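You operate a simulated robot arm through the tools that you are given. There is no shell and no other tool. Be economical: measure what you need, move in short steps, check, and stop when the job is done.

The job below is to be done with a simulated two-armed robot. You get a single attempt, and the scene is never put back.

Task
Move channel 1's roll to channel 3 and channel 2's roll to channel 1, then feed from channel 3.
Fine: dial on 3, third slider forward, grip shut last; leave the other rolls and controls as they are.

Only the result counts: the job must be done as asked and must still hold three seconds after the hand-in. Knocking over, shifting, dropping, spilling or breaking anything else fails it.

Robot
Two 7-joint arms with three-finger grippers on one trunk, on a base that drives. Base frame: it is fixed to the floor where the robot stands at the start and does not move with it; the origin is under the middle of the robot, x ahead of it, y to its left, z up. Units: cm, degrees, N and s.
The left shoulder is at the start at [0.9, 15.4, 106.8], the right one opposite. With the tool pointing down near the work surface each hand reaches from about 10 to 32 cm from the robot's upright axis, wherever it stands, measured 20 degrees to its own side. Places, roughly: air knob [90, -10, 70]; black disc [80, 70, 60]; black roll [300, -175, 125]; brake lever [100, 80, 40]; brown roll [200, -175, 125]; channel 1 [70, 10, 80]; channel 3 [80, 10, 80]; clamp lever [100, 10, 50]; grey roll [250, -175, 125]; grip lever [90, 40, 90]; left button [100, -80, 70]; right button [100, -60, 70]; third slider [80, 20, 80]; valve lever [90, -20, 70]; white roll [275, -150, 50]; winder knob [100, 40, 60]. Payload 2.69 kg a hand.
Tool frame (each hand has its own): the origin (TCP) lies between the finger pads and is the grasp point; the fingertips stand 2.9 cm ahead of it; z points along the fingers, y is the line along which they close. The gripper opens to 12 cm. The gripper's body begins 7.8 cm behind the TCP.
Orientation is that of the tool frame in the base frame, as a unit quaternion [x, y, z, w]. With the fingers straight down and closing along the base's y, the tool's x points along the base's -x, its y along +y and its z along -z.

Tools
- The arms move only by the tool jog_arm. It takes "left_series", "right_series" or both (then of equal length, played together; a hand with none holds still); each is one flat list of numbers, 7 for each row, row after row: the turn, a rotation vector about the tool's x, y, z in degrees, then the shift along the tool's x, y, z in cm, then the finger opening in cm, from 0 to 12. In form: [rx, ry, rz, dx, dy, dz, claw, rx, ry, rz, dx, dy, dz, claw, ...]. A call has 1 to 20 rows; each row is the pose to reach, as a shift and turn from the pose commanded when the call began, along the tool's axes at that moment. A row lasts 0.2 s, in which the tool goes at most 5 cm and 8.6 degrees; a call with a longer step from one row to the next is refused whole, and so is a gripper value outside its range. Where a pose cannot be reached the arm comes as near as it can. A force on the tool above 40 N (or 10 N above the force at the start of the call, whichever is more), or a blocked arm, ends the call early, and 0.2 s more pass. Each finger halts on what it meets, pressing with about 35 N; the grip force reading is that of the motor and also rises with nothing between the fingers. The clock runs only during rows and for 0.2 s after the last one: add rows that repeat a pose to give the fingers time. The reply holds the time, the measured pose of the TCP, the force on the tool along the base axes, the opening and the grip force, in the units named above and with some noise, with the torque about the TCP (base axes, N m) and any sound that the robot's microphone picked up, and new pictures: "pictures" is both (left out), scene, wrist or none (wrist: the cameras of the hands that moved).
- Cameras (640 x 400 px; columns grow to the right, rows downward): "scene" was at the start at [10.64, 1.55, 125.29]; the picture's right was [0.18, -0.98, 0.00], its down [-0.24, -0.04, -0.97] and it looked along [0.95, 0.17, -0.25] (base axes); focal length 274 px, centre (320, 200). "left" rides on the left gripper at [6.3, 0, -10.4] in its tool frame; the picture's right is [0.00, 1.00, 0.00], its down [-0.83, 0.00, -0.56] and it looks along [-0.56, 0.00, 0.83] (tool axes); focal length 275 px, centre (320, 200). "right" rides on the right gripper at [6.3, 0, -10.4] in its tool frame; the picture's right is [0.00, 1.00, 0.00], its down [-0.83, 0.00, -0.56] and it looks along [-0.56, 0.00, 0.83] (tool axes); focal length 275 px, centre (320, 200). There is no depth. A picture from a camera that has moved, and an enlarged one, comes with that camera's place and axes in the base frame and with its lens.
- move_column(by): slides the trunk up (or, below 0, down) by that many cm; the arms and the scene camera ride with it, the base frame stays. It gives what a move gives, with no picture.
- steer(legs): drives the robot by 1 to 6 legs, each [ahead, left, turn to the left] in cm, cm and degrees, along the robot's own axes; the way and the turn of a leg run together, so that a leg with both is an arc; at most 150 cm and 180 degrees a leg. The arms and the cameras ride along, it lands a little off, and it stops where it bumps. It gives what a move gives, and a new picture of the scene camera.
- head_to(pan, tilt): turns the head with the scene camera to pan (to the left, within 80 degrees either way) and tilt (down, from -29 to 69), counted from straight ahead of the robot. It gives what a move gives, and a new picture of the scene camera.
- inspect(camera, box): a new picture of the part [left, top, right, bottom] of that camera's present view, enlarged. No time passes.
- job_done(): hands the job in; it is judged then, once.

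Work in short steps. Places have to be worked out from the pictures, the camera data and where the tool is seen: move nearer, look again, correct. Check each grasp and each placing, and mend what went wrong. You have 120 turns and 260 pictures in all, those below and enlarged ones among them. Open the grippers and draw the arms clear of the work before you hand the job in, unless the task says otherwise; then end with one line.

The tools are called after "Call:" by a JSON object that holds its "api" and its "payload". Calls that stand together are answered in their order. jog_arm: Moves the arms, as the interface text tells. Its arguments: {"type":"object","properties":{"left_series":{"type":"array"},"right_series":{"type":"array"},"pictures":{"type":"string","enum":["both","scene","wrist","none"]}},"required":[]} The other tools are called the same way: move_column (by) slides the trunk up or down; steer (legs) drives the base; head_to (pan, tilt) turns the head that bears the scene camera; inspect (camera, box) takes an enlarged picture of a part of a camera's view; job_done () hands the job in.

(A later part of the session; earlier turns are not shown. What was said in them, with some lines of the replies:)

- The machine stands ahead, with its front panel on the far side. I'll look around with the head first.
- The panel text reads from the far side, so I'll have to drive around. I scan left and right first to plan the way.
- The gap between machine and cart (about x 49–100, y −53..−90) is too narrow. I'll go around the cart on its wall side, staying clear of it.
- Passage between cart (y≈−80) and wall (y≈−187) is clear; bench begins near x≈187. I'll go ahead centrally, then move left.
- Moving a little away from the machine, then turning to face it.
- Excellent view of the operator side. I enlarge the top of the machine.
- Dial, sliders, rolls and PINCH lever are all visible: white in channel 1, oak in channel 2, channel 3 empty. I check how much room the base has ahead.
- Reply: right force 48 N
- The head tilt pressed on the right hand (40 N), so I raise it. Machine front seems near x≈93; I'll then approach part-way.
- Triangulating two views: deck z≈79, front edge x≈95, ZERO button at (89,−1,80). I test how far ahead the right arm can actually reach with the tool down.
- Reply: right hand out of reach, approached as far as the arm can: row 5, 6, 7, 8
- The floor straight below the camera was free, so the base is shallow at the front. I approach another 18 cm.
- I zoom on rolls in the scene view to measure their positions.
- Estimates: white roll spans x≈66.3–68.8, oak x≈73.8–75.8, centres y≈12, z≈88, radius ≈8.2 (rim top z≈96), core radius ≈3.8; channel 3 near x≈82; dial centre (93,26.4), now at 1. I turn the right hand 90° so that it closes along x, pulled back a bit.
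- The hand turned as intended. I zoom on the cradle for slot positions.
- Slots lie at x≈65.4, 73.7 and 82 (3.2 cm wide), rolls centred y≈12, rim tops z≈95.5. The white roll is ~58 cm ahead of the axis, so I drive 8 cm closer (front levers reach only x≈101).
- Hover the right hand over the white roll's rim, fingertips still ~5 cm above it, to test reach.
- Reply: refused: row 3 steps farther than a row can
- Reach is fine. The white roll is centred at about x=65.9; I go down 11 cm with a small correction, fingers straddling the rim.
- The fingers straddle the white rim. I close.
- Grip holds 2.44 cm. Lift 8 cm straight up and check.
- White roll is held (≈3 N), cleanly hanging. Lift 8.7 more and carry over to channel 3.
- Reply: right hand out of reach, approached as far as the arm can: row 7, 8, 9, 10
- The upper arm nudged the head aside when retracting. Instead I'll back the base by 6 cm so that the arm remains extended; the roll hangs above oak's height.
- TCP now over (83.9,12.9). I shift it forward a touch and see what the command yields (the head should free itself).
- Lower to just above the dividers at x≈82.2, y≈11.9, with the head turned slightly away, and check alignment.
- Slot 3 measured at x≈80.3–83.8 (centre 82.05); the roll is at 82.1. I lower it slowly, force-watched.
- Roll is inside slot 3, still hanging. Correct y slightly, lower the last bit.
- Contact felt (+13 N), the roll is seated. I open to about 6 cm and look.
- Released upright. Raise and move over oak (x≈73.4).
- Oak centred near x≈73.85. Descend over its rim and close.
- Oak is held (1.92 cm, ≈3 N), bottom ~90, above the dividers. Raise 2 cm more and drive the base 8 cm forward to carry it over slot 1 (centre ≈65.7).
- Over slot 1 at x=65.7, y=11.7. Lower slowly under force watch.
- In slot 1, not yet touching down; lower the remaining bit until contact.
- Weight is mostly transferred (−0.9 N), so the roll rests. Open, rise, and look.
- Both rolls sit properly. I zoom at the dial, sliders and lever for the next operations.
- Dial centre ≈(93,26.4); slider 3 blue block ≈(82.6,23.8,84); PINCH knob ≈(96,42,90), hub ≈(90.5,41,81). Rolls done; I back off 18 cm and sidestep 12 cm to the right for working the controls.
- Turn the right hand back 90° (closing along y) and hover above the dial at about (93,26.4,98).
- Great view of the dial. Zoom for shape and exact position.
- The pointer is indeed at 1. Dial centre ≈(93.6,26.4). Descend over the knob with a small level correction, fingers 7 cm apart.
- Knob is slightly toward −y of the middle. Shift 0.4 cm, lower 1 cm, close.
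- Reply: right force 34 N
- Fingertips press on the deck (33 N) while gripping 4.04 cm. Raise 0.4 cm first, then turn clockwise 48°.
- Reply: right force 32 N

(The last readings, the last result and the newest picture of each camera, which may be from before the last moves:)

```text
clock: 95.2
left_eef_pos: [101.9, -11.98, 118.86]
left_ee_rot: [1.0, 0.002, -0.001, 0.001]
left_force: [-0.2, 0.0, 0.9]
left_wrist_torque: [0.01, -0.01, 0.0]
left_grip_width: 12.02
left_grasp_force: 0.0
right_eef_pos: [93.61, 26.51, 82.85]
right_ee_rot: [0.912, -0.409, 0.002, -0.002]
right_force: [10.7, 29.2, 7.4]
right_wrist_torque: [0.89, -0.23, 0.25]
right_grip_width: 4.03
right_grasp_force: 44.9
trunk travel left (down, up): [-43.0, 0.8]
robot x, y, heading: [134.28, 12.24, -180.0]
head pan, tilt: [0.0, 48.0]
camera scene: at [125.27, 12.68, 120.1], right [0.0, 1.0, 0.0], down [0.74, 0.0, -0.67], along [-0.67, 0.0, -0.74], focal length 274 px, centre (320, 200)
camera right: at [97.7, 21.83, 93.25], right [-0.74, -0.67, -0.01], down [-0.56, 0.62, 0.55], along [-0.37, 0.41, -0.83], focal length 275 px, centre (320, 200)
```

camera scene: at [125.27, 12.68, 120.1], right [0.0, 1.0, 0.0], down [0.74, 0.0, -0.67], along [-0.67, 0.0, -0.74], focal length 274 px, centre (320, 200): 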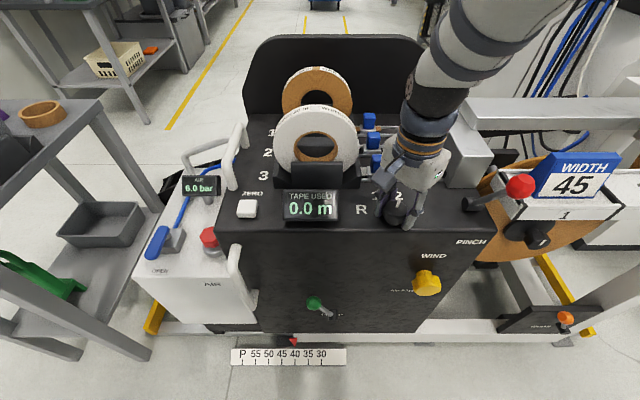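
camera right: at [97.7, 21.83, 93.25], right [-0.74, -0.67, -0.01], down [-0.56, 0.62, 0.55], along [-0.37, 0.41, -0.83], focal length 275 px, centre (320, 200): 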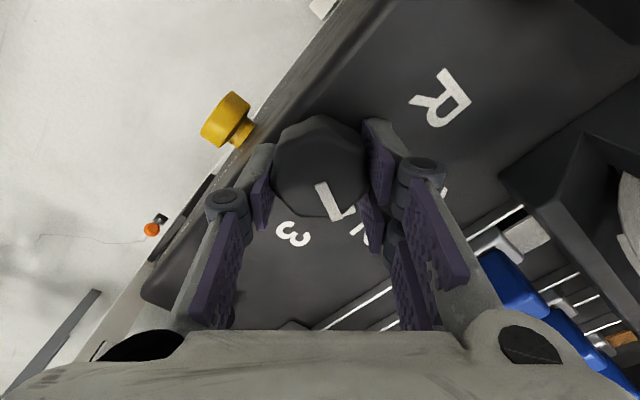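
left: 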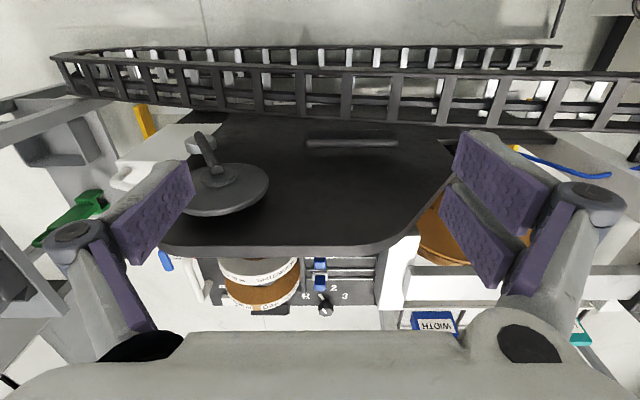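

Pointer is now at 2. The knob axis is a bit further +y than my command (29 N side force), so I shift with it and turn another 46°.

Call:
{"api": "jog_arm", "payload": {"right_series": [0, 0, 0, -0.3, -0.5, 0, 2.5, 0, 0, 8, -0.3, -0.5, 0, 2.5, 0, 0, 16, -0.3, -0.5, 0, 2.5, 0, 0, 24, -0.3, -0.5, 0, 2.5, 0, 0, 32, -0.3, -0.5, 0, 2.5, 0, 0, 40, -0.3, -0.5, 0, 2.5, 0, 0, 47, -0.3, -0.5, 0, 2.5, 0, 0, 47, -0.3, -0.5, 0, 2.5], "pictures": "both"}}

```text
clock: 97.0
left_eef_pos: [102.18, -12.14, 118.89]
left_ee_rot: [1.0, 0.001, -0.001, 0.0]
left_force: [-1.1, -1.0, -0.4]
left_wrist_torque: [0.03, 0.0, 0.0]
left_grip_width: 12.0
left_grasp_force: 0.1
right_eef_pos: [94.05, 26.72, 82.75]
right_ee_rot: [-0.675, 0.738, -0.004, 0.005]
right_force: [35.3, 5.2, -1.3]
right_wrist_torque: [0.18, -0.39, 0.93]
right_grip_width: 4.03
right_grasp_force: 44.8
trunk travel left (down, up): [-43.0, 0.8]
robot x, y, heading: [133.7, 12.75, -179.8]
head pan, tilt: [0.0, 48.0]
camera scene: at [125.46, 12.44, 120.11], right [0.0, 1.0, 0.0], down [0.74, 0.0, -0.67], along [-0.67, 0.0, -0.74], focal length 274 px, centre (320, 200)
camera right: at [93.35, 20.5, 93.24], right [-1.0, 0.09, -0.01], down [0.07, 0.83, 0.56], along [0.06, 0.55, -0.83], focal length 275 px, centre (320, 200)
```

scene: 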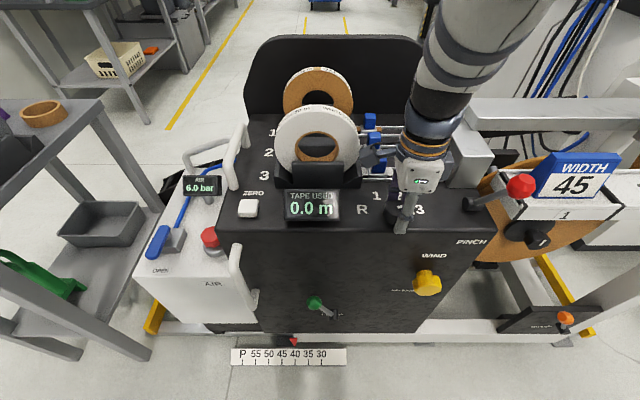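
right: 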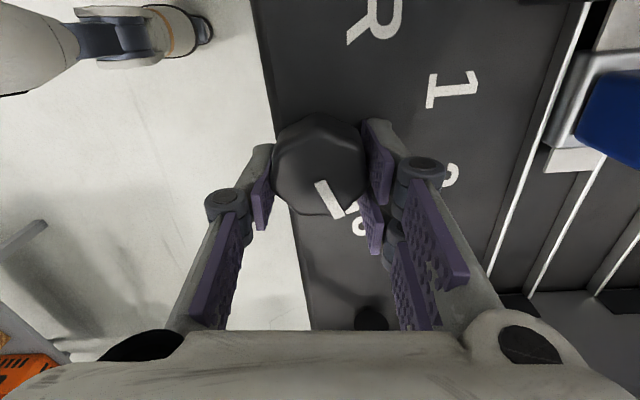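

Pointer aims at 3. Release, raise and inspect.

Call:
{"api": "jog_arm", "payload": {"right_series": [0, 0, 0, 0, 0, 0, 4, 0, 0, 0, 0, 0, 0, 5.5, 0, 0, 0, 0, 0, 0, 7, 0, 0, 0, 0, 0, -3, 7, 0, 0, 0, 0, 0, -7, 7, 0, 0, 0, 0, 0, -11, 7, 0, 0, 0, 0, 0, -15, 7, 0, 0, 0, 0, 0, -15, 7], "pictures": "wrist"}}

Call:
{"api": "inspect", "payload": {"camera": "scene", "box": [340, 90, 560, 290]}}

```text
clock: 98.8
left_eef_pos: [101.88, -12.28, 118.65]
left_ee_rot: [1.0, 0.002, 0.001, 0.0]
left_force: [-0.7, 0.8, -0.6]
left_wrist_torque: [0.03, 0.0, 0.01]
left_grip_width: 12.01
left_grasp_force: 0.0
right_eef_pos: [93.55, 26.47, 97.37]
right_ee_rot: [-0.673, 0.739, -0.008, 0.005]
right_force: [0.8, -1.2, -0.6]
right_wrist_torque: [-0.01, 0.01, -0.01]
right_grip_width: 7.03
right_grasp_force: 0.0
trunk travel left (down, up): [-43.0, 0.8]
robot x, y, heading: [134.2, 12.48, -180.0]
head pan, tilt: [0.0, 48.0]
camera right: at [92.81, 20.39, 107.67], right [-1.0, 0.09, -0.02], down [0.06, 0.83, 0.55], along [0.07, 0.55, -0.83], focal length 275 px, centre (320, 200)
```

right: 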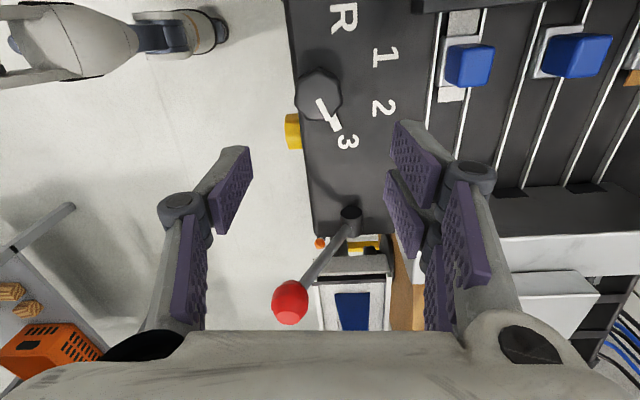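

```text
2.00 times, centred on (450, 190) of scene
camera zoom: at [123.84, 13.91, 123.66], right [0.16, 0.99, 0.0], down [0.41, -0.07, -0.91], along [-0.9, 0.15, -0.41], focal length 547 px, centre (60, 220)
```

zoom: 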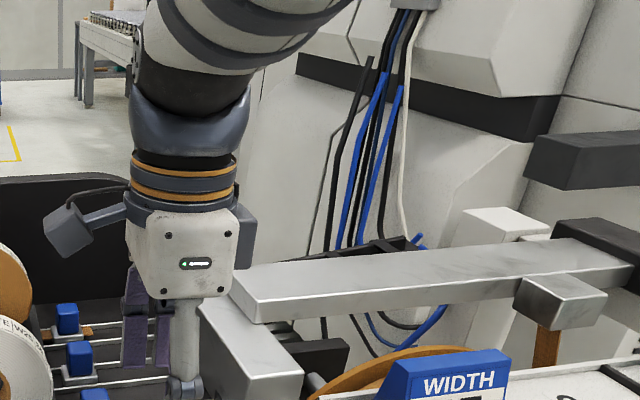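

Dial is on 3. Next slider 3: block ≈(82.5,24.4), top z≈86. I move over it (hand closing along x, levelled), staying at this height first.

Call:
{"api": "jog_arm", "payload": {"right_series": [-1, 0, -5, 0.6, 2.5, 0, 7, -1, 0, -5, 1.4, 5.5, 0, 7, -1, 0, -5, 2.2, 8.5, 0, 7, -1, 0, -5, 3, 10.9, 0, 7, -1, 0, -5, 3, 10.9, 3, 7, -1, 0, -5, 3, 10.9, 3, 7], "pictures": "both"}}

```text
clock: 100.2
left_eef_pos: [101.85, -12.14, 118.79]
left_ee_rot: [1.0, 0.002, 0.0, 0.0]
left_force: [-0.2, -0.1, -0.9]
left_wrist_torque: [-0.01, 0.0, 0.02]
left_grip_width: 11.99
left_grasp_force: 0.0
right_eef_pos: [82.07, 25.0, 94.84]
right_ee_rot: [-0.707, 0.708, 0.005, -0.005]
right_force: [0.5, -0.6, -0.6]
right_wrist_torque: [0.01, -0.01, 0.04]
right_grip_width: 6.99
right_grasp_force: 0.1
trunk travel left (down, up): [-43.0, 0.8]
robot x, y, heading: [134.41, 12.45, -180.1]
head pan, tilt: [0.0, 48.0]
camera scene: at [125.12, 12.38, 120.1], right [0.0, 1.0, 0.0], down [0.74, 0.0, -0.67], along [-0.67, 0.0, -0.74], focal length 274 px, centre (320, 200)
camera right: at [82.31, 18.65, 105.21], right [-1.0, 0.0, 0.01], down [0.01, 0.83, 0.56], along [-0.01, 0.56, -0.83], focal length 275 px, centre (320, 200)
```

scene: 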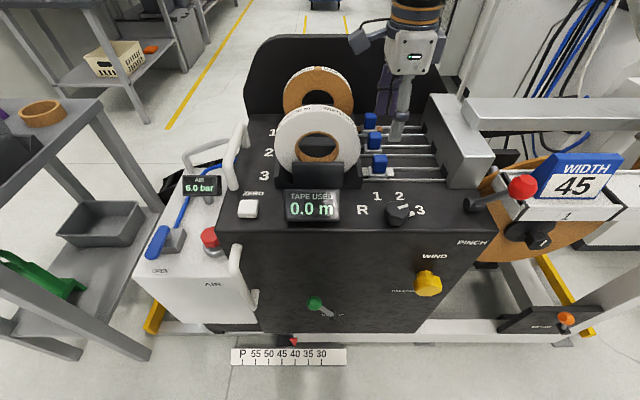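
right: 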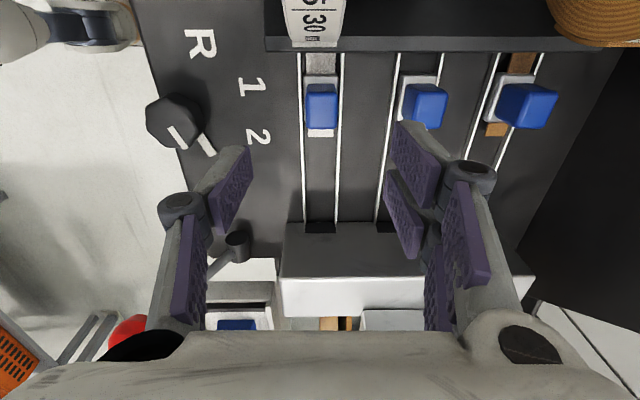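

Slider 3's block is centred under the fingers. Descend to TCP z≈86.2 (clear of the white roll) and close.

Call:
{"api": "jog_arm", "payload": {"right_series": [0, 0, 0, 0.4, -0.1, 3, 7, 0, 0, 0, 0.4, -0.1, 5.5, 7, 0, 0, 0, 0.4, -0.1, 7.5, 7, 0, 0, 0, 0.4, -0.1, 8.7, 7, 0, 0, 0, 0.4, -0.1, 8.7, 7], "pictures": "both"}}

```text
clock: 101.4
left_eef_pos: [101.83, -12.17, 118.82]
left_ee_rot: [1.0, 0.002, 0.0, 0.0]
left_force: [-0.5, 1.1, 0.2]
left_wrist_torque: [0.01, 0.02, -0.01]
left_grip_width: 12.01
left_grasp_force: 0.1
right_eef_pos: [82.36, 24.34, 86.03]
right_ee_rot: [-0.707, 0.707, 0.007, -0.005]
right_force: [-0.3, 0.2, -0.1]
right_wrist_torque: [0.0, -0.02, -0.04]
right_grip_width: 7.03
right_grasp_force: 0.1
trunk travel left (down, up): [-43.0, 0.8]
robot x, y, heading: [133.95, 12.25, -179.9]
head pan, tilt: [0.0, 48.0]
camera scene: at [125.13, 12.38, 120.09], right [0.0, 1.0, 0.0], down [0.74, 0.0, -0.67], along [-0.67, 0.0, -0.74], focal length 274 px, centre (320, 200)
camera right: at [82.4, 18.06, 96.4], right [-1.0, 0.0, 0.01], down [0.01, 0.83, 0.56], along [-0.01, 0.56, -0.83], focal length 275 px, centre (320, 200)
```

scene: 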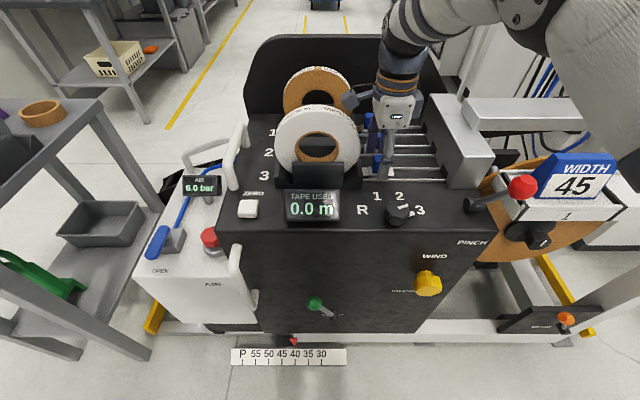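
right: 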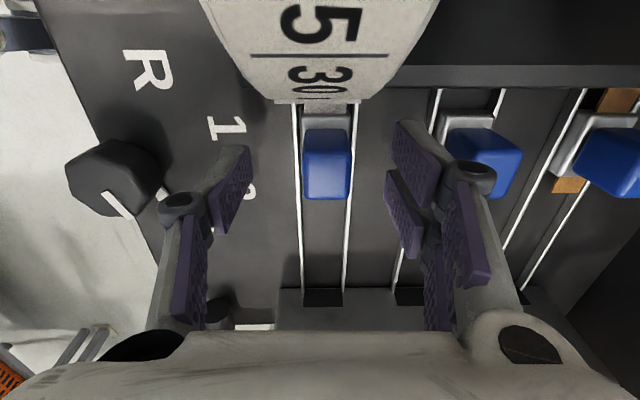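

Close the fingers to see whether they catch the block.

Call:
{"api": "jog_arm", "payload": {"right_series": [0, 0, 0, 0, 0, 0, 5, 0, 0, 0, 0, 0, 0, 3, 0, 0, 0, 0, 0, 0, 1.5, 0, 0, 0, 0, 0, 0, 1.5], "pictures": "wrist"}}

```text
clock: 102.4
left_eef_pos: [101.64, -12.22, 118.74]
left_ee_rot: [1.0, 0.002, 0.001, 0.0]
left_force: [0.4, 0.3, 0.8]
left_wrist_torque: [-0.02, 0.02, -0.01]
left_grip_width: 11.99
left_grasp_force: 0.1
right_eef_pos: [81.88, 24.36, 86.11]
right_ee_rot: [-0.707, 0.707, 0.007, -0.005]
right_force: [-19.2, -0.2, -0.9]
right_wrist_torque: [-0.04, 0.58, 0.13]
right_grip_width: 2.37
right_grasp_force: 45.0
trunk travel left (down, up): [-43.0, 0.8]
robot x, y, heading: [134.1, 12.46, -179.9]
head pan, tilt: [0.0, 48.0]
camera right: at [82.13, 18.07, 96.43], right [-1.0, 0.0, 0.02], down [0.01, 0.83, 0.56], along [-0.02, 0.56, -0.83], focal length 275 px, centre (320, 200)
```

right: 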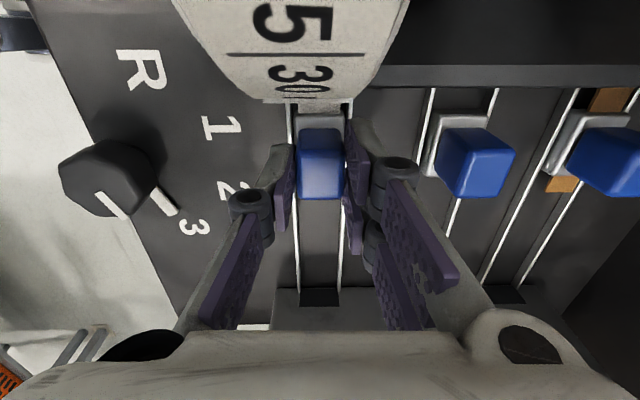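

Block gripped (2.37 cm). Ease the x offset, then pull the slider toward +y (forward, to the head).

Call:
{"api": "jog_arm", "payload": {"right_series": [0, 0, 0, 0, 0.4, 0, 1.5, 0, 0, 0, -1, 0.4, 0, 1.5, 0, 0, 0, -2.2, 0.4, 0, 1.5, 0, 0, 0, -3.5, 0.4, 0, 1.5, 0, 0, 0, -5, 0.4, 0, 1.5, 0, 0, 0, -6.5, 0.4, 0, 1.5, 0, 0, 0, -6.5, 0.4, 0, 1.5], "pictures": "both"}}

```text
clock: 104.0
left_eef_pos: [101.53, -12.23, 118.62]
left_ee_rot: [1.0, 0.002, 0.001, -0.001]
left_force: [-0.3, -0.1, -0.1]
left_wrist_torque: [0.01, -0.01, 0.01]
left_grip_width: 12.05
left_grasp_force: 0.2
right_eef_pos: [81.91, 30.84, 86.02]
right_ee_rot: [-0.706, 0.708, 0.003, -0.002]
right_force: [-7.1, 0.7, -17.3]
right_wrist_torque: [0.18, 0.17, 0.13]
right_grip_width: 2.36
right_grasp_force: 45.1
trunk travel left (down, up): [-43.0, 0.8]
robot x, y, heading: [134.23, 12.39, -179.9]
head pan, tilt: [0.0, 48.0]
camera scene: at [124.89, 12.42, 120.05], right [0.0, 1.0, 0.0], down [0.74, 0.0, -0.67], along [-0.67, 0.0, -0.74], focal length 274 px, centre (320, 200)
camera right: at [82.0, 24.52, 96.44], right [-1.0, 0.0, 0.01], down [0.0, 0.83, 0.56], along [-0.01, 0.56, -0.83], focal length 275 px, centre (320, 200)
```

scene: 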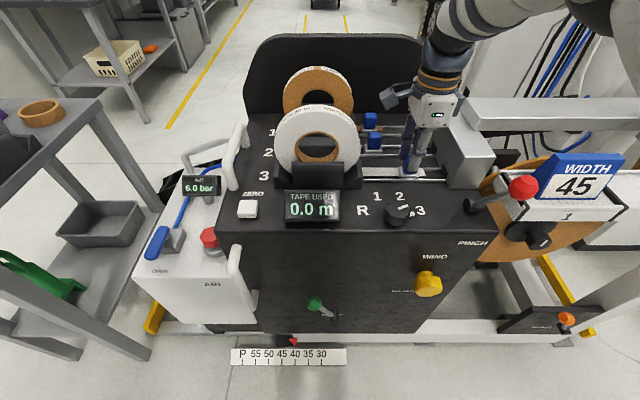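
right: 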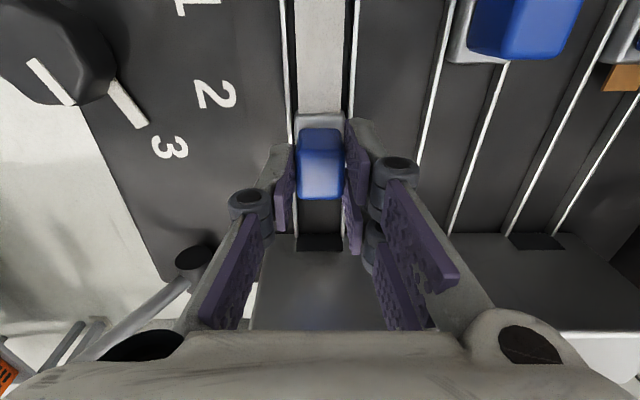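

Slider moves and draws the white tape with it. Continue until the stop.

Call:
{"api": "jog_arm", "payload": {"right_series": [0, 0, 0, -0.8, 0, 0.1, 1.5, 0, 0, 0, -1.6, 0, 0.1, 1.5, 0, 0, 0, -2.4, 0, 0.1, 1.5, 0, 0, 0, -3.2, 0, 0.1, 1.5, 0, 0, 0, -4, 0, 0.1, 1.5, 0, 0, 0, -4.8, 0, 0.1, 1.5, 0, 0, 0, -5.6, 0, 0.1, 1.5], "pictures": "both"}}

```text
clock: 105.6
left_eef_pos: [101.87, -12.65, 118.81]
left_ee_rot: [1.0, 0.002, 0.0, -0.001]
left_force: [0.7, -0.1, 0.3]
left_wrist_torque: [-0.03, 0.11, 0.02]
left_grip_width: 12.0
left_grasp_force: 0.1
right_eef_pos: [81.8, 35.93, 86.23]
right_ee_rot: [0.707, -0.707, -0.008, 0.008]
right_force: [-21.9, -15.7, -7.7]
right_wrist_torque: [0.31, 1.51, -0.39]
right_grip_width: 2.11
right_grasp_force: 38.7
trunk travel left (down, up): [-43.0, 0.8]
robot x, y, heading: [134.24, 12.55, -179.5]
head pan, tilt: [0.0, 48.0]
camera scene: at [125.19, 12.08, 120.11], right [0.0, 1.0, 0.0], down [0.74, 0.0, -0.67], along [-0.67, 0.0, -0.74], focal length 274 px, centre (320, 200)
camera right: at [82.04, 29.71, 96.69], right [-1.0, 0.0, 0.02], down [0.01, 0.83, 0.56], along [-0.02, 0.56, -0.83], focal length 275 px, centre (320, 200)
```

scene: 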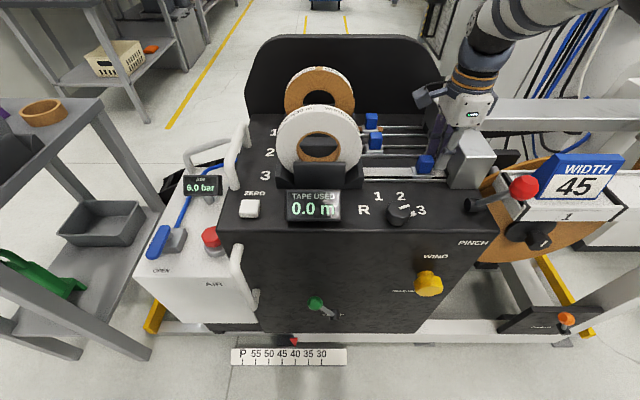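
right: 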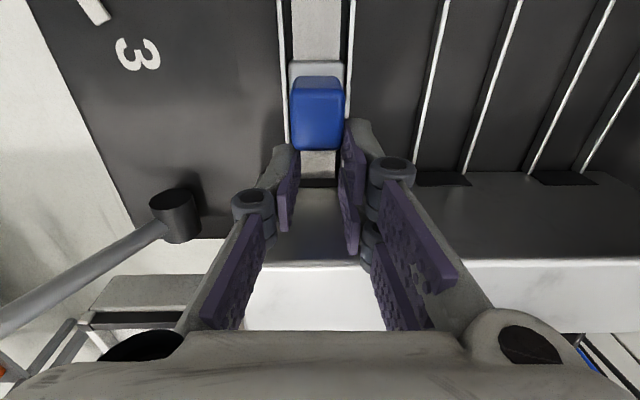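

The fingers slipped past the block, so it's probably at its stop. Open, rise and look.

Call:
{"api": "jog_arm", "payload": {"right_series": [0, 0, 0, 0, 0, 0, 3.5, 0, 0, 0, 0, 0, 0, 5.5, 0, 0, 0, 0, 0, 0, 6, 0, 0, 0, 0, 0, -2, 6, 0, 0, 0, 1, 0, -5, 6, 0, 0, 0, 3, 0, -7, 6, 0, 0, 0, 3, 0, -7, 6], "pictures": "wrist"}}

Call:
{"api": "inspect", "payload": {"camera": "scene", "box": [340, 90, 560, 230]}}

Call:
{"api": "inspect", "payload": {"camera": "right", "box": [200, 40, 440, 240]}}

```text
clock: 107.2
left_eef_pos: [101.77, -12.17, 118.73]
left_ee_rot: [1.0, 0.002, 0.0, 0.0]
left_force: [-0.5, 0.2, 0.6]
left_wrist_torque: [-0.02, -0.01, -0.05]
left_grip_width: 12.0
left_grasp_force: 0.0
right_eef_pos: [82.03, 33.53, 93.29]
right_ee_rot: [-0.707, 0.708, 0.006, -0.005]
right_force: [-0.6, -0.2, 0.8]
right_wrist_torque: [-0.01, -0.01, 0.02]
right_grip_width: 5.99
right_grasp_force: 0.1
trunk travel left (down, up): [-43.0, 0.8]
robot x, y, heading: [133.99, 12.2, -179.6]
head pan, tilt: [0.0, 48.0]
camera right: at [82.19, 27.22, 103.57], right [-1.0, 0.0, 0.01], down [0.01, 0.83, 0.56], along [-0.01, 0.56, -0.83], focal length 275 px, centre (320, 200)
```

right: 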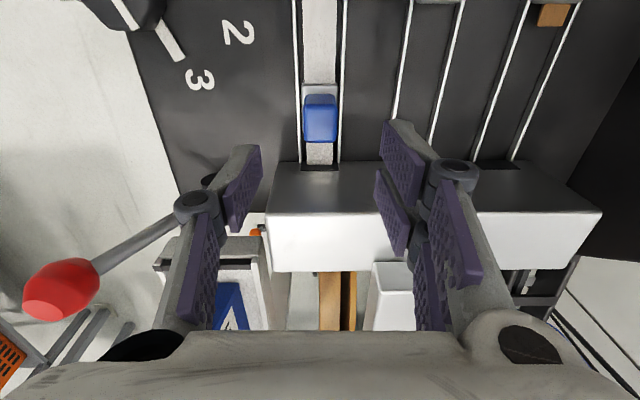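

```text
2.86 times, centred on (450, 160) of scene
camera zoom: at [125.12, 12.41, 120.09], right [0.0, 1.0, 0.0], down [0.74, 0.0, -0.67], along [-0.67, 0.0, -0.74], focal length 782 px, centre (-51, 314)
```

zoom: 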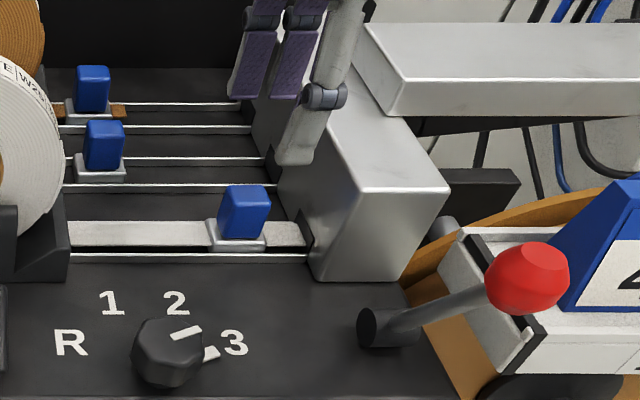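

```text
2.00 times, centred on (320, 140) of right
camera zoom: at [82.19, 27.22, 103.57], right [-1.0, 0.0, 0.01], down [0.01, 0.83, 0.56], along [-0.01, 0.56, -0.83], focal length 551 px, centre (320, 320)
```

zoom: 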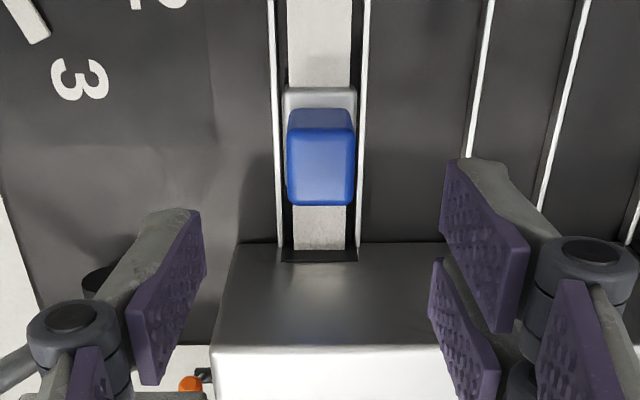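

The slider stands ~9 cm forward with the tape into the head. I verify it is at its stop by pushing from behind with closed fingers.

Call:
{"api": "jog_arm", "payload": {"right_series": [0, 0, 0, 2, 0, 0, 3, 0, 0, 0, 4, 0, 0, 1, 0, 0, 0, 4, 0, 0, 0, 0, 0, 0, 4, 0, 3, 0, 0, 0, 0, 4, 0, 5.5, 0, 0, 0, 0, 4, 0, 7.4, 0, 0, 0, 0, 4, 0, 7.4, 0], "pictures": "wrist"}}

```text
clock: 108.8
left_eef_pos: [101.88, -12.19, 118.75]
left_ee_rot: [1.0, 0.002, 0.0, 0.0]
left_force: [-0.3, -1.0, 0.8]
left_wrist_torque: [-0.03, -0.01, 0.01]
left_grip_width: 12.0
left_grasp_force: 0.1
right_eef_pos: [82.08, 29.36, 85.66]
right_ee_rot: [-0.706, 0.708, 0.006, -0.004]
right_force: [1.0, 0.5, 0.2]
right_wrist_torque: [-0.03, -0.01, 0.02]
right_grip_width: 0.0
right_grasp_force: 28.0
trunk travel left (down, up): [-43.0, 0.8]
robot x, y, heading: [134.23, 12.54, -179.7]
head pan, tilt: [0.0, 48.0]
camera right: at [82.12, 23.18, 96.05], right [-1.0, 0.0, 0.01], down [0.01, 0.83, 0.56], along [-0.01, 0.56, -0.83], focal length 275 px, centre (320, 200)
```

right: 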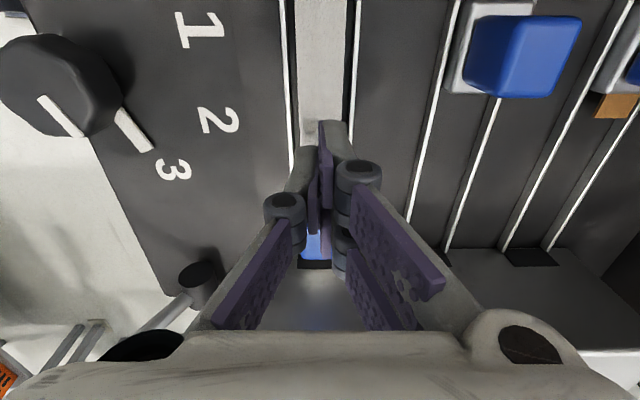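

Fingers stand behind the block, on its −y side. Push gently +y in small steps.

Call:
{"api": "jog_arm", "payload": {"right_series": [0, 0, 0, -0.6, 0, 0, 0, 0, 0, 0, -1.2, 0, 0, 0, 0, 0, 0, -1.8, 0, 0, 0, 0, 0, 0, -2.3, 0, 0, 0, 0, 0, 0, -2.8, 0, 0, 0, 0, 0, 0, -3.3, 0, 0, 0, 0, 0, 0, -3.8, 0, 0, 0, 0, 0, 0, -4.3, 0, 0, 0], "pictures": "wrist"}}

```text
clock: 109.6
left_eef_pos: [101.96, -12.47, 118.75]
left_ee_rot: [1.0, 0.003, 0.0, 0.001]
left_force: [0.3, -0.3, 1.0]
left_wrist_torque: [-0.06, 0.05, -0.04]
left_grip_width: 12.01
left_grasp_force: 0.0
right_eef_pos: [82.02, 30.03, 85.54]
right_ee_rot: [0.708, -0.706, 0.001, 0.009]
right_force: [1.4, -14.0, -0.4]
right_wrist_torque: [-0.21, -0.15, 0.01]
right_grip_width: 0.01
right_grasp_force: 28.4
trunk travel left (down, up): [-43.0, 0.8]
robot x, y, heading: [133.95, 12.45, -180.0]
head pan, tilt: [0.0, 48.0]
stopped in row 4 (right hand): the force on the tool passed its limit at 43 N (the readings are from after the stop); the commanded pose is now the measured one
camera right: at [82.13, 23.93, 96.15], right [-1.0, -0.01, 0.01], down [0.0, 0.84, 0.54], along [-0.01, 0.54, -0.84], focal length 275 px, centre (320, 200)
```

right: 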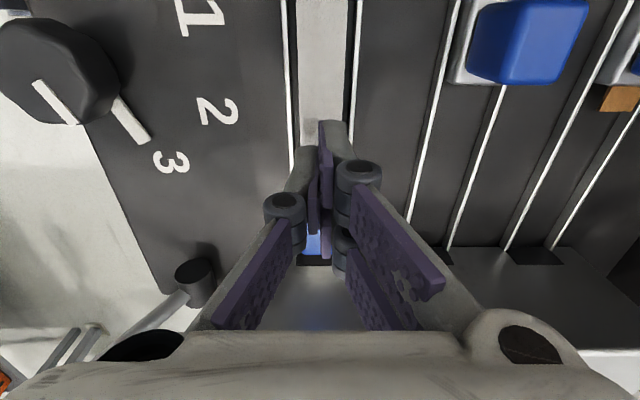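

The slider is at its stop (43 N, no movement). Triangulated: PINCH knob (97.7,41.1,92.6), hub (91.5,41,82), i.e. tilted toward me, pivoting about y. I raise the hand first.

Call:
{"api": "jog_arm", "payload": {"right_series": [0, 0, 0, 1, 0, 0, 0, 0, 0, 0, 1, 0, -4, 0, 0, 0, 0, 1, 0, -8, 0, 0, 0, 0, 1, 0, -12, 0, 0, 0, 0, 1, 0, -16, 0, 0, 0, 0, 1, 0, -19, 0, 0, 0, 0, 1, 0, -19, 0], "pictures": "none"}}

Call:
{"api": "steer", "payload": {"legs": [[-14, -8, 0]]}}

```text
clock: 111.2
left_eef_pos: [101.91, -12.36, 118.77]
left_ee_rot: [1.0, 0.002, 0.0, 0.0]
left_force: [0.6, 0.5, 0.4]
left_wrist_torque: [0.01, 0.0, 0.0]
left_grip_width: 11.99
left_grasp_force: 0.0
right_eef_pos: [82.09, 29.51, 104.6]
right_ee_rot: [0.708, -0.706, 0.001, 0.007]
right_force: [-0.4, -0.1, -0.7]
right_wrist_torque: [0.0, 0.0, -0.02]
right_grip_width: 0.01
right_grasp_force: 28.9
trunk travel left (down, up): [-43.0, 0.8]
robot x, y, heading: [134.18, 12.37, -179.5]
head pan, tilt: [0.0, 48.0]
```

```text
clock: 112.6
left_eef_pos: [115.6, -4.34, 118.77]
left_ee_rot: [1.0, 0.003, 0.001, 0.001]
left_force: [0.6, 0.9, 0.8]
left_wrist_torque: [-0.03, 0.01, -0.03]
left_grip_width: 11.98
left_grasp_force: 0.1
right_eef_pos: [95.88, 37.21, 104.52]
right_ee_rot: [0.708, -0.706, 0.001, 0.008]
right_force: [0.0, 0.4, -0.3]
right_wrist_torque: [-0.03, 0.01, 0.0]
right_grip_width: 0.01
right_grasp_force: 28.4
trunk travel left (down, up): [-43.0, 0.8]
robot x, y, heading: [147.58, 20.29, -179.7]
head pan, tilt: [0.0, 48.0]
camera scene: at [138.83, 20.21, 120.09], right [0.0, 1.0, 0.0], down [0.74, 0.0, -0.67], along [-0.67, 0.0, -0.74], focal length 274 px, centre (320, 200)
```

scene: 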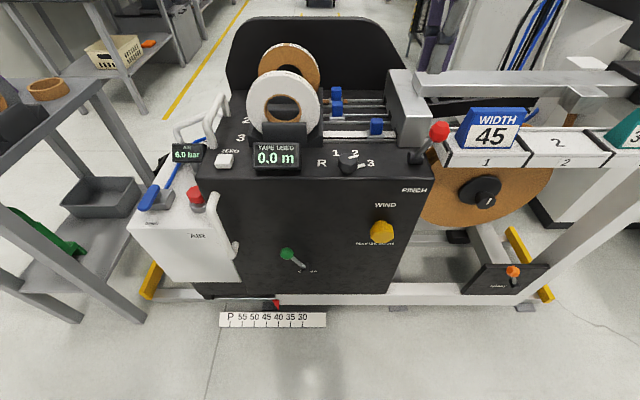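

Turn the hand back by −90° and place it behind (robot-side of) the knob, still high.

Call:
{"api": "jog_arm", "payload": {"right_series": [0, 0, -8, -0.4, -0.7, 0, 0, 0, 0, -16, -0.8, -1.4, 0, 0, 0, 0, -24, -1.2, -2.1, 0, 0, 0, 0, -32, -1.6, -2.8, 0, 0, 0, 0, -40, -2, -3.5, 0, 0, 0, 0, -48, -2.4, -4.2, 0, 0, 0, 0, -56, -2.8, -4.9, 0, 0, 0, 0, -64, -3.2, -5.6, 0, 0, 0, 0, -72, -3.6, -6.3, 0, 0, 0, 0, -80, -4, -7, 0, 0, 0, 0, -88, -4.1, -7.1, 0, 0, 0, 0, -90, -4.1, -7.1, 0, 0, 0, 0, -90, -4.1, -7.1, 0, 0], "pictures": "both"}}

```text
clock: 115.4
left_eef_pos: [115.49, -4.53, 118.83]
left_ee_rot: [1.0, 0.002, 0.0, 0.001]
left_force: [-0.1, 0.0, -0.1]
left_wrist_torque: [-0.03, 0.0, 0.02]
left_grip_width: 11.99
left_grasp_force: 0.2
right_eef_pos: [102.83, 41.26, 104.34]
right_ee_rot: [1.0, 0.001, -0.006, 0.005]
right_force: [0.7, -0.4, 0.3]
right_wrist_torque: [-0.03, 0.0, 0.02]
right_grip_width: 0.03
right_grasp_force: 28.6
trunk travel left (down, up): [-43.0, 0.8]
robot x, y, heading: [147.96, 20.32, -179.8]
head pan, tilt: [0.0, 48.0]
camera scene: at [138.78, 20.17, 120.09], right [0.0, 1.0, 0.0], down [0.74, 0.0, -0.67], along [-0.67, 0.0, -0.74], focal length 274 px, centre (320, 200)
camera right: at [109.29, 41.53, 114.69], right [0.01, -1.0, 0.01], down [-0.83, 0.0, 0.56], along [-0.56, -0.01, -0.83], focal length 275 px, centre (320, 200)
```

scene: 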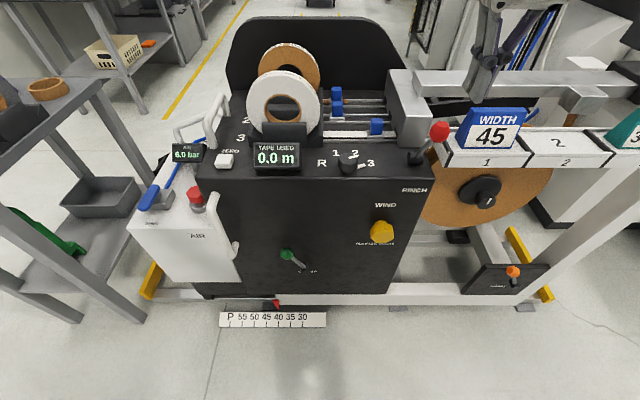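
right: 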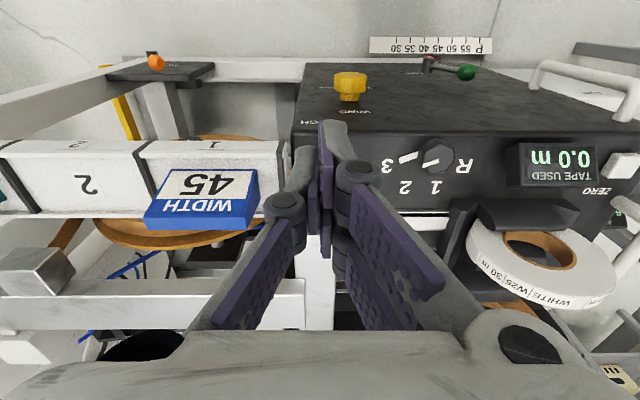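

Lower behind the knob to z≈93.5 (ball back face ≈99.7, my fingers ≈102).

Call:
{"api": "jog_arm", "payload": {"right_series": [0, 0, 0, 0, 0, 3, 0, 0, 0, 0, 0.1, 0, 6, 0, 0, 0, 0, 0.1, 0, 9, 0, 0, 0, 0, 0.1, 0, 10.8, 0, 0, 0, 0, 0.1, 0, 10.8, 0], "pictures": "both"}}

```text
clock: 116.6
left_eef_pos: [115.56, -4.52, 118.89]
left_ee_rot: [1.0, 0.002, 0.0, 0.001]
left_force: [0.0, -0.1, 0.5]
left_wrist_torque: [-0.01, 0.0, 0.02]
left_grip_width: 12.0
left_grasp_force: 0.1
right_eef_pos: [102.86, 41.58, 93.43]
right_ee_rot: [1.0, 0.001, -0.005, 0.005]
right_force: [0.9, 0.4, 0.4]
right_wrist_torque: [0.03, 0.0, -0.01]
right_grip_width: 0.0
right_grasp_force: 28.3
trunk travel left (down, up): [-43.0, 0.8]
robot x, y, heading: [147.87, 20.33, -179.8]
head pan, tilt: [0.0, 48.0]
camera scene: at [138.79, 20.17, 120.1], right [0.0, 1.0, 0.0], down [0.74, 0.0, -0.67], along [-0.67, 0.0, -0.74], focal length 274 px, centre (320, 200)
camera right: at [109.31, 41.66, 103.8], right [0.01, -1.0, 0.01], down [-0.83, 0.0, 0.56], along [-0.56, -0.01, -0.82], focal length 275 px, centre (320, 200)
```

scene: 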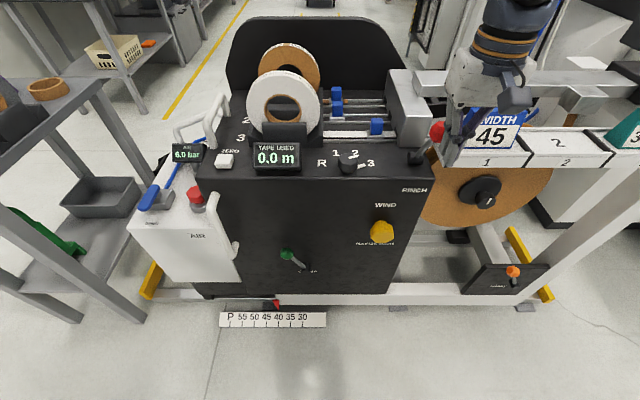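
right: 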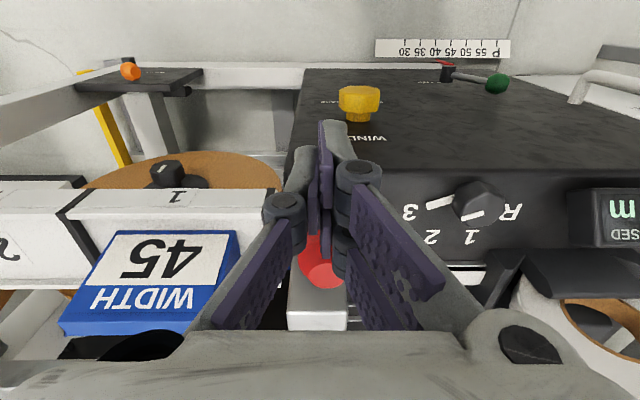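

The ball is just ahead of the fingers. Push it away (−x) step by step.

Call:
{"api": "jog_arm", "payload": {"right_series": [0, 0, 0, -1, 0, 0, 0, 0, 0, 0, -2, 0, 0, 0, 0, 0, 0, -3, 0, 0, 0, 0, 0, 0, -4, 0, 0, 0, 0, 0, 0, -5, 0, 0, 0, 0, 0, 0, -6, 0, 0, 0, 0, 0, 0, -7, 0, 0, 0, 0, 0, 0, -8, 0, 0, 0, 0, 0, 0, -9, 0, 0, 0, 0, 0, 0, -10, 0, 0, 0, 0, 0, 0, -10, 0, 0, 0], "pictures": "both"}}

```text
clock: 119.0
left_eef_pos: [115.54, -4.49, 118.75]
left_ee_rot: [1.0, 0.002, 0.0, 0.0]
left_force: [0.3, 0.6, -0.2]
left_wrist_torque: [0.01, -0.01, -0.02]
left_grip_width: 12.01
left_grasp_force: 0.1
right_eef_pos: [92.97, 41.15, 93.87]
right_ee_rot: [1.0, 0.001, -0.006, 0.005]
right_force: [0.3, -0.3, 0.4]
right_wrist_torque: [-0.02, -0.01, 0.04]
right_grip_width: 0.0
right_grasp_force: 28.7
trunk travel left (down, up): [-43.0, 0.8]
robot x, y, heading: [147.59, 20.07, -179.6]
head pan, tilt: [0.0, 48.0]
camera scene: at [138.79, 20.18, 120.09], right [0.0, 1.0, 0.0], down [0.74, 0.0, -0.67], along [-0.67, 0.0, -0.74], focal length 274 px, centre (320, 200)
camera right: at [99.31, 41.48, 104.14], right [0.01, -1.0, 0.01], down [-0.83, 0.0, 0.56], along [-0.56, -0.01, -0.83], focal length 275 px, centre (320, 200)
```

scene: 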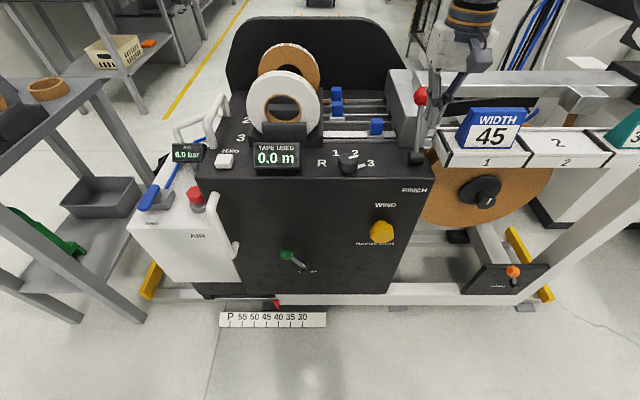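
right: 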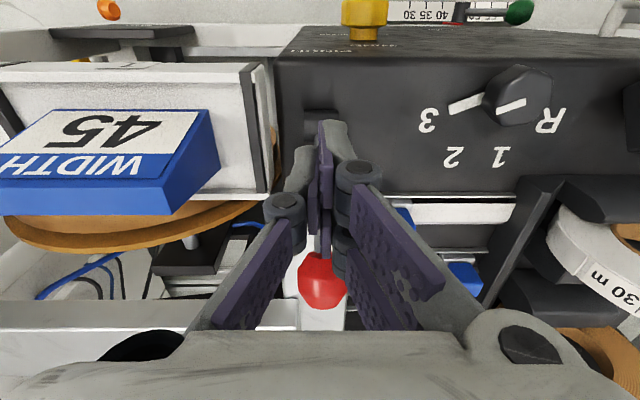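

The lever swung on ahead by itself to about x≈85 (mirror position). I follow up to confirm it's at its stop.

Call:
{"api": "jog_arm", "payload": {"right_series": [0, 0, 0, -1, 0, 0, 0, 0, 0, 0, -2, 0, 0, 0, 0, 0, 0, -3, 0, 0, 0, 0, 0, 0, -4, 0, 0, 0, 0, 0, 0, -4.6, 0, 0, 0, 0, 0, 0, -5.2, 0, 0, 0, 0, 0, 0, -5.8, 0, 0, 0, 0, 0, 0, -6.4, 0, 0, 0], "pictures": "both"}}

```text
clock: 120.8
left_eef_pos: [115.55, -4.54, 118.83]
left_ee_rot: [1.0, 0.003, 0.0, 0.0]
left_force: [-0.7, -0.4, 0.3]
left_wrist_torque: [-0.03, 0.01, -0.01]
left_grip_width: 12.0
left_grasp_force: 0.1
right_eef_pos: [91.05, 41.28, 93.7]
right_ee_rot: [1.0, 0.001, -0.006, 0.006]
right_force: [0.1, 0.4, 0.7]
right_wrist_torque: [0.01, -0.02, -0.02]
right_grip_width: 0.0
right_grasp_force: 28.7
right hand out of reach, approached as far as the arm can: row 3, 4, 5, 6, 7, 8
trunk travel left (down, up): [-43.0, 0.8]
robot x, y, heading: [147.46, 20.42, -179.8]
head pan, tilt: [0.0, 48.0]
camera scene: at [138.78, 20.18, 120.09], right [0.0, 1.0, 0.0], down [0.74, 0.0, -0.67], along [-0.67, 0.0, -0.74], focal length 274 px, centre (320, 200)
camera right: at [97.4, 41.45, 104.07], right [0.01, -1.0, 0.01], down [-0.83, 0.0, 0.56], along [-0.56, -0.01, -0.83], focal length 275 px, centre (320, 200)
```

scene: 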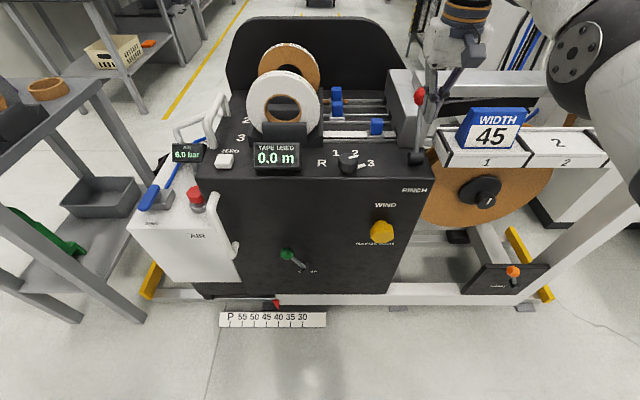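
right: 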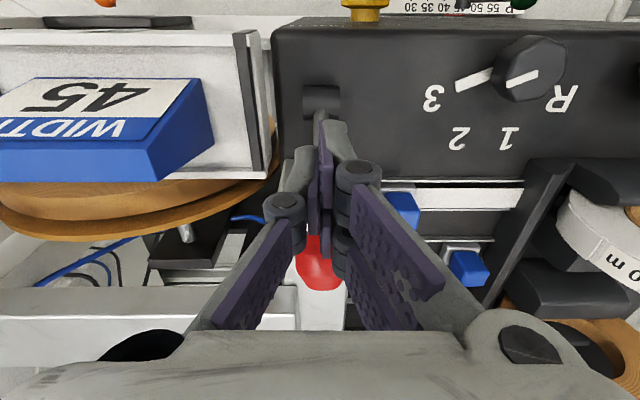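

The arm is at its reach limit; drive 5 cm closer so that the hand can finish a light force-checked push.

Call:
{"api": "jog_arm", "payload": {"right_series": [0, 0, 0, 1.5, 0, 0, 0, 0, 0, 0, 3, 0, 0, 0], "pictures": "none"}}

Call:
{"api": "steer", "payload": {"legs": [[5, 0, 0]]}}

Call:
{"api": "jog_arm", "payload": {"right_series": [0, 0, 0, -0.7, 0, 0, 0, 0, 0, 0, -1.4, 0, 0, 0, 0, 0, 0, -2, 0, 0, 0, 0, 0, 0, -2.5, 0, 0, 0, 0, 0, 0, -3, 0, 0, 0, 0, 0, 0, -3.5, 0, 0, 0], "pictures": "wrist"}}

```text
clock: 121.4
left_eef_pos: [115.54, -4.49, 118.92]
left_ee_rot: [1.0, 0.002, 0.0, 0.0]
left_force: [-0.8, 0.0, -0.7]
left_wrist_torque: [-0.02, -0.04, -0.01]
left_grip_width: 11.99
left_grasp_force: 0.1
right_eef_pos: [94.11, 41.26, 93.67]
right_ee_rot: [1.0, 0.001, -0.007, 0.005]
right_force: [-0.9, -0.3, 0.0]
right_wrist_torque: [-0.01, -0.02, -0.03]
right_grip_width: 0.02
right_grasp_force: 28.2
trunk travel left (down, up): [-43.0, 0.8]
robot x, y, heading: [147.65, 20.25, -179.7]
head pan, tilt: [0.0, 48.0]
```

```text
clock: 122.3
left_eef_pos: [110.57, -4.35, 118.8]
left_ee_rot: [1.0, 0.002, 0.001, 0.001]
left_force: [-0.7, -0.2, 0.1]
left_wrist_torque: [-0.01, -0.03, -0.03]
left_grip_width: 12.01
left_grasp_force: 0.1
right_eef_pos: [89.14, 41.42, 93.71]
right_ee_rot: [1.0, 0.0, -0.006, 0.005]
right_force: [0.9, 0.2, -1.0]
right_wrist_torque: [0.0, -0.03, 0.04]
right_grip_width: 0.02
right_grasp_force: 28.8
trunk travel left (down, up): [-43.0, 0.8]
robot x, y, heading: [142.67, 20.31, -179.9]
head pan, tilt: [0.0, 48.0]
camera scene: at [133.85, 20.16, 120.08], right [0.0, 1.0, 0.0], down [0.74, 0.0, -0.67], along [-0.67, 0.0, -0.74], focal length 274 px, centre (320, 200)
```

scene: 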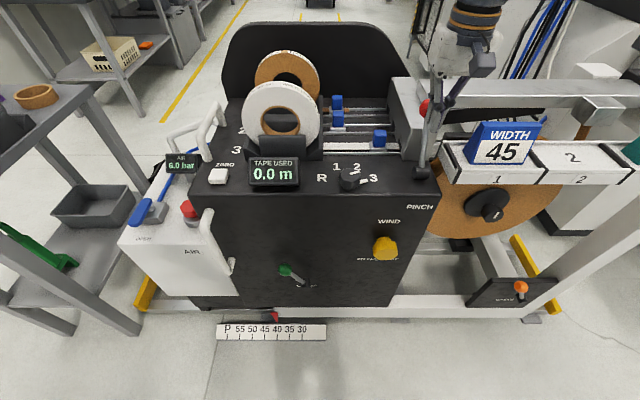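

```text
clock: 122.9
left_eef_pos: [111.05, -4.45, 118.85]
left_ee_rot: [1.0, 0.0, -0.002, 0.0]
left_force: [-1.1, 0.0, 0.9]
left_wrist_torque: [0.0, -0.07, -0.01]
left_grip_width: 11.97
left_grasp_force: 0.1
right_eef_pos: [88.88, 41.43, 93.65]
right_ee_rot: [1.0, 0.001, 0.007, 0.005]
right_force: [22.9, 0.0, 5.9]
right_wrist_torque: [-0.09, -0.19, 0.05]
right_grip_width: 0.0
right_grasp_force: 28.5
trunk travel left (down, up): [-43.0, 0.8]
robot x, y, heading: [142.91, 20.06, -179.9]
head pan, tilt: [0.0, 48.0]
stopped in row 2 (right hand): the force on the tool passed its limit at 47 N (the readings are from after the stop); the commanded pose is now the measured one
camera right: at [95.03, 41.56, 104.09], right [0.01, -1.0, 0.01], down [-0.84, 0.0, 0.55], along [-0.55, -0.01, -0.84], focal length 275 px, centre (320, 200)
```

right: 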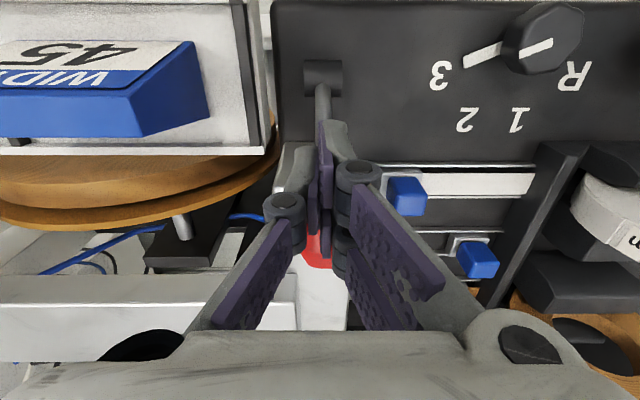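

At its stop (47 N). Withdraw the hand back and up, open it, and back the robot off.

Call:
{"api": "jog_arm", "payload": {"right_series": [0, 0, 0, 2, 0, 0, 0, 0, 0, 0, 5, 0, 0, 0, 0, 0, 0, 5, 0, -4, 0, 0, 0, 0, 5, 0, -8, 1, 0, 0, 0, 5, 0, -12, 3, 0, 0, 0, 5, 0, -14, 6, 0, 0, 0, 5, 0, -14, 6], "pictures": "none"}}

Call:
{"api": "steer", "payload": {"legs": [[-20, 0, 0]]}}

Call:
{"api": "inspect", "payload": {"camera": "scene", "box": [220, 30, 480, 200]}}

```text
clock: 124.5
left_eef_pos: [110.67, -4.43, 118.73]
left_ee_rot: [1.0, 0.002, 0.0, 0.0]
left_force: [-0.9, -0.3, -0.5]
left_wrist_torque: [0.0, -0.02, 0.02]
left_grip_width: 12.0
left_grasp_force: 0.1
right_eef_pos: [93.4, 41.73, 107.45]
right_ee_rot: [1.0, 0.001, 0.004, 0.006]
right_force: [-0.7, 0.3, -0.4]
right_wrist_torque: [0.01, 0.01, -0.02]
right_grip_width: 6.01
right_grasp_force: 0.1
trunk travel left (down, up): [-43.0, 0.8]
robot x, y, heading: [143.01, 20.35, -180.0]
head pan, tilt: [0.0, 48.0]
```

```text
clock: 126.1
left_eef_pos: [130.47, -4.44, 118.78]
left_ee_rot: [1.0, 0.001, -0.001, 0.0]
left_force: [0.2, 0.3, -0.4]
left_wrist_torque: [0.01, 0.02, -0.01]
left_grip_width: 12.01
left_grasp_force: 0.1
right_eef_pos: [113.09, 41.75, 107.29]
right_ee_rot: [1.0, 0.001, 0.004, 0.006]
right_force: [0.4, 0.0, 0.5]
right_wrist_torque: [0.02, 0.03, 0.0]
right_grip_width: 5.98
right_grasp_force: 0.0
trunk travel left (down, up): [-43.0, 0.8]
robot x, y, heading: [162.72, 20.55, -179.8]
head pan, tilt: [0.0, 48.0]
camera scene: at [153.73, 20.21, 120.09], right [0.0, 1.0, 0.0], down [0.74, 0.0, -0.67], along [-0.67, 0.0, -0.74], focal length 274 px, centre (320, 200)
```

scene: 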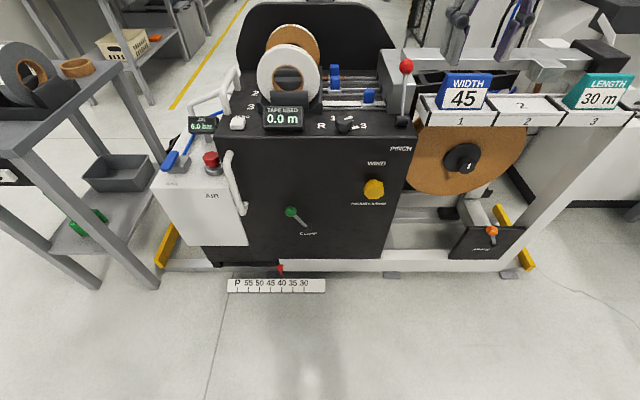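

```text
2.35 times, centred on (350, 115) of scene
camera zoom: at [153.73, 20.21, 120.09], right [0.0, 1.0, 0.0], down [0.74, 0.0, -0.67], along [-0.67, 0.0, -0.74], focal length 644 px, centre (249, 400)
```

zoom: 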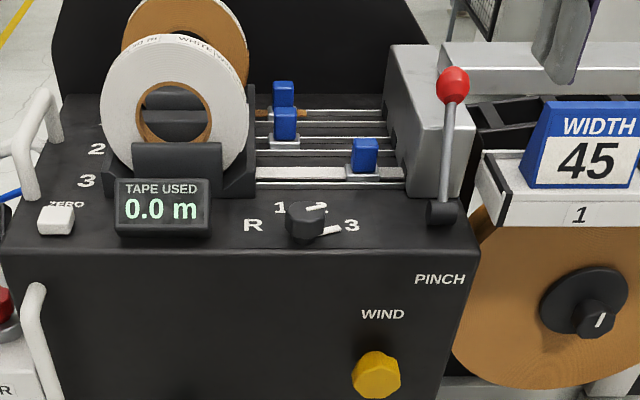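

White is in channel 3, oak in channel 1, channel 2 is empty, the dial is on 3, slider 3 is fully forward and the PINCH lever is over at its stop. The arms are clear, so I hand in.

Call:
{"api": "job_done", "payload": {}}

```text
The job is handed in.
```

The white roll is now in channel 3 and the oak roll in channel 1. The dial is on 3 and the third slider is forward at its stop. The grip lever (marked PINCH) was moved last, to its far stop; it carries no open/shut marking, so I took that as shut. I left the other rolls and controls alone.
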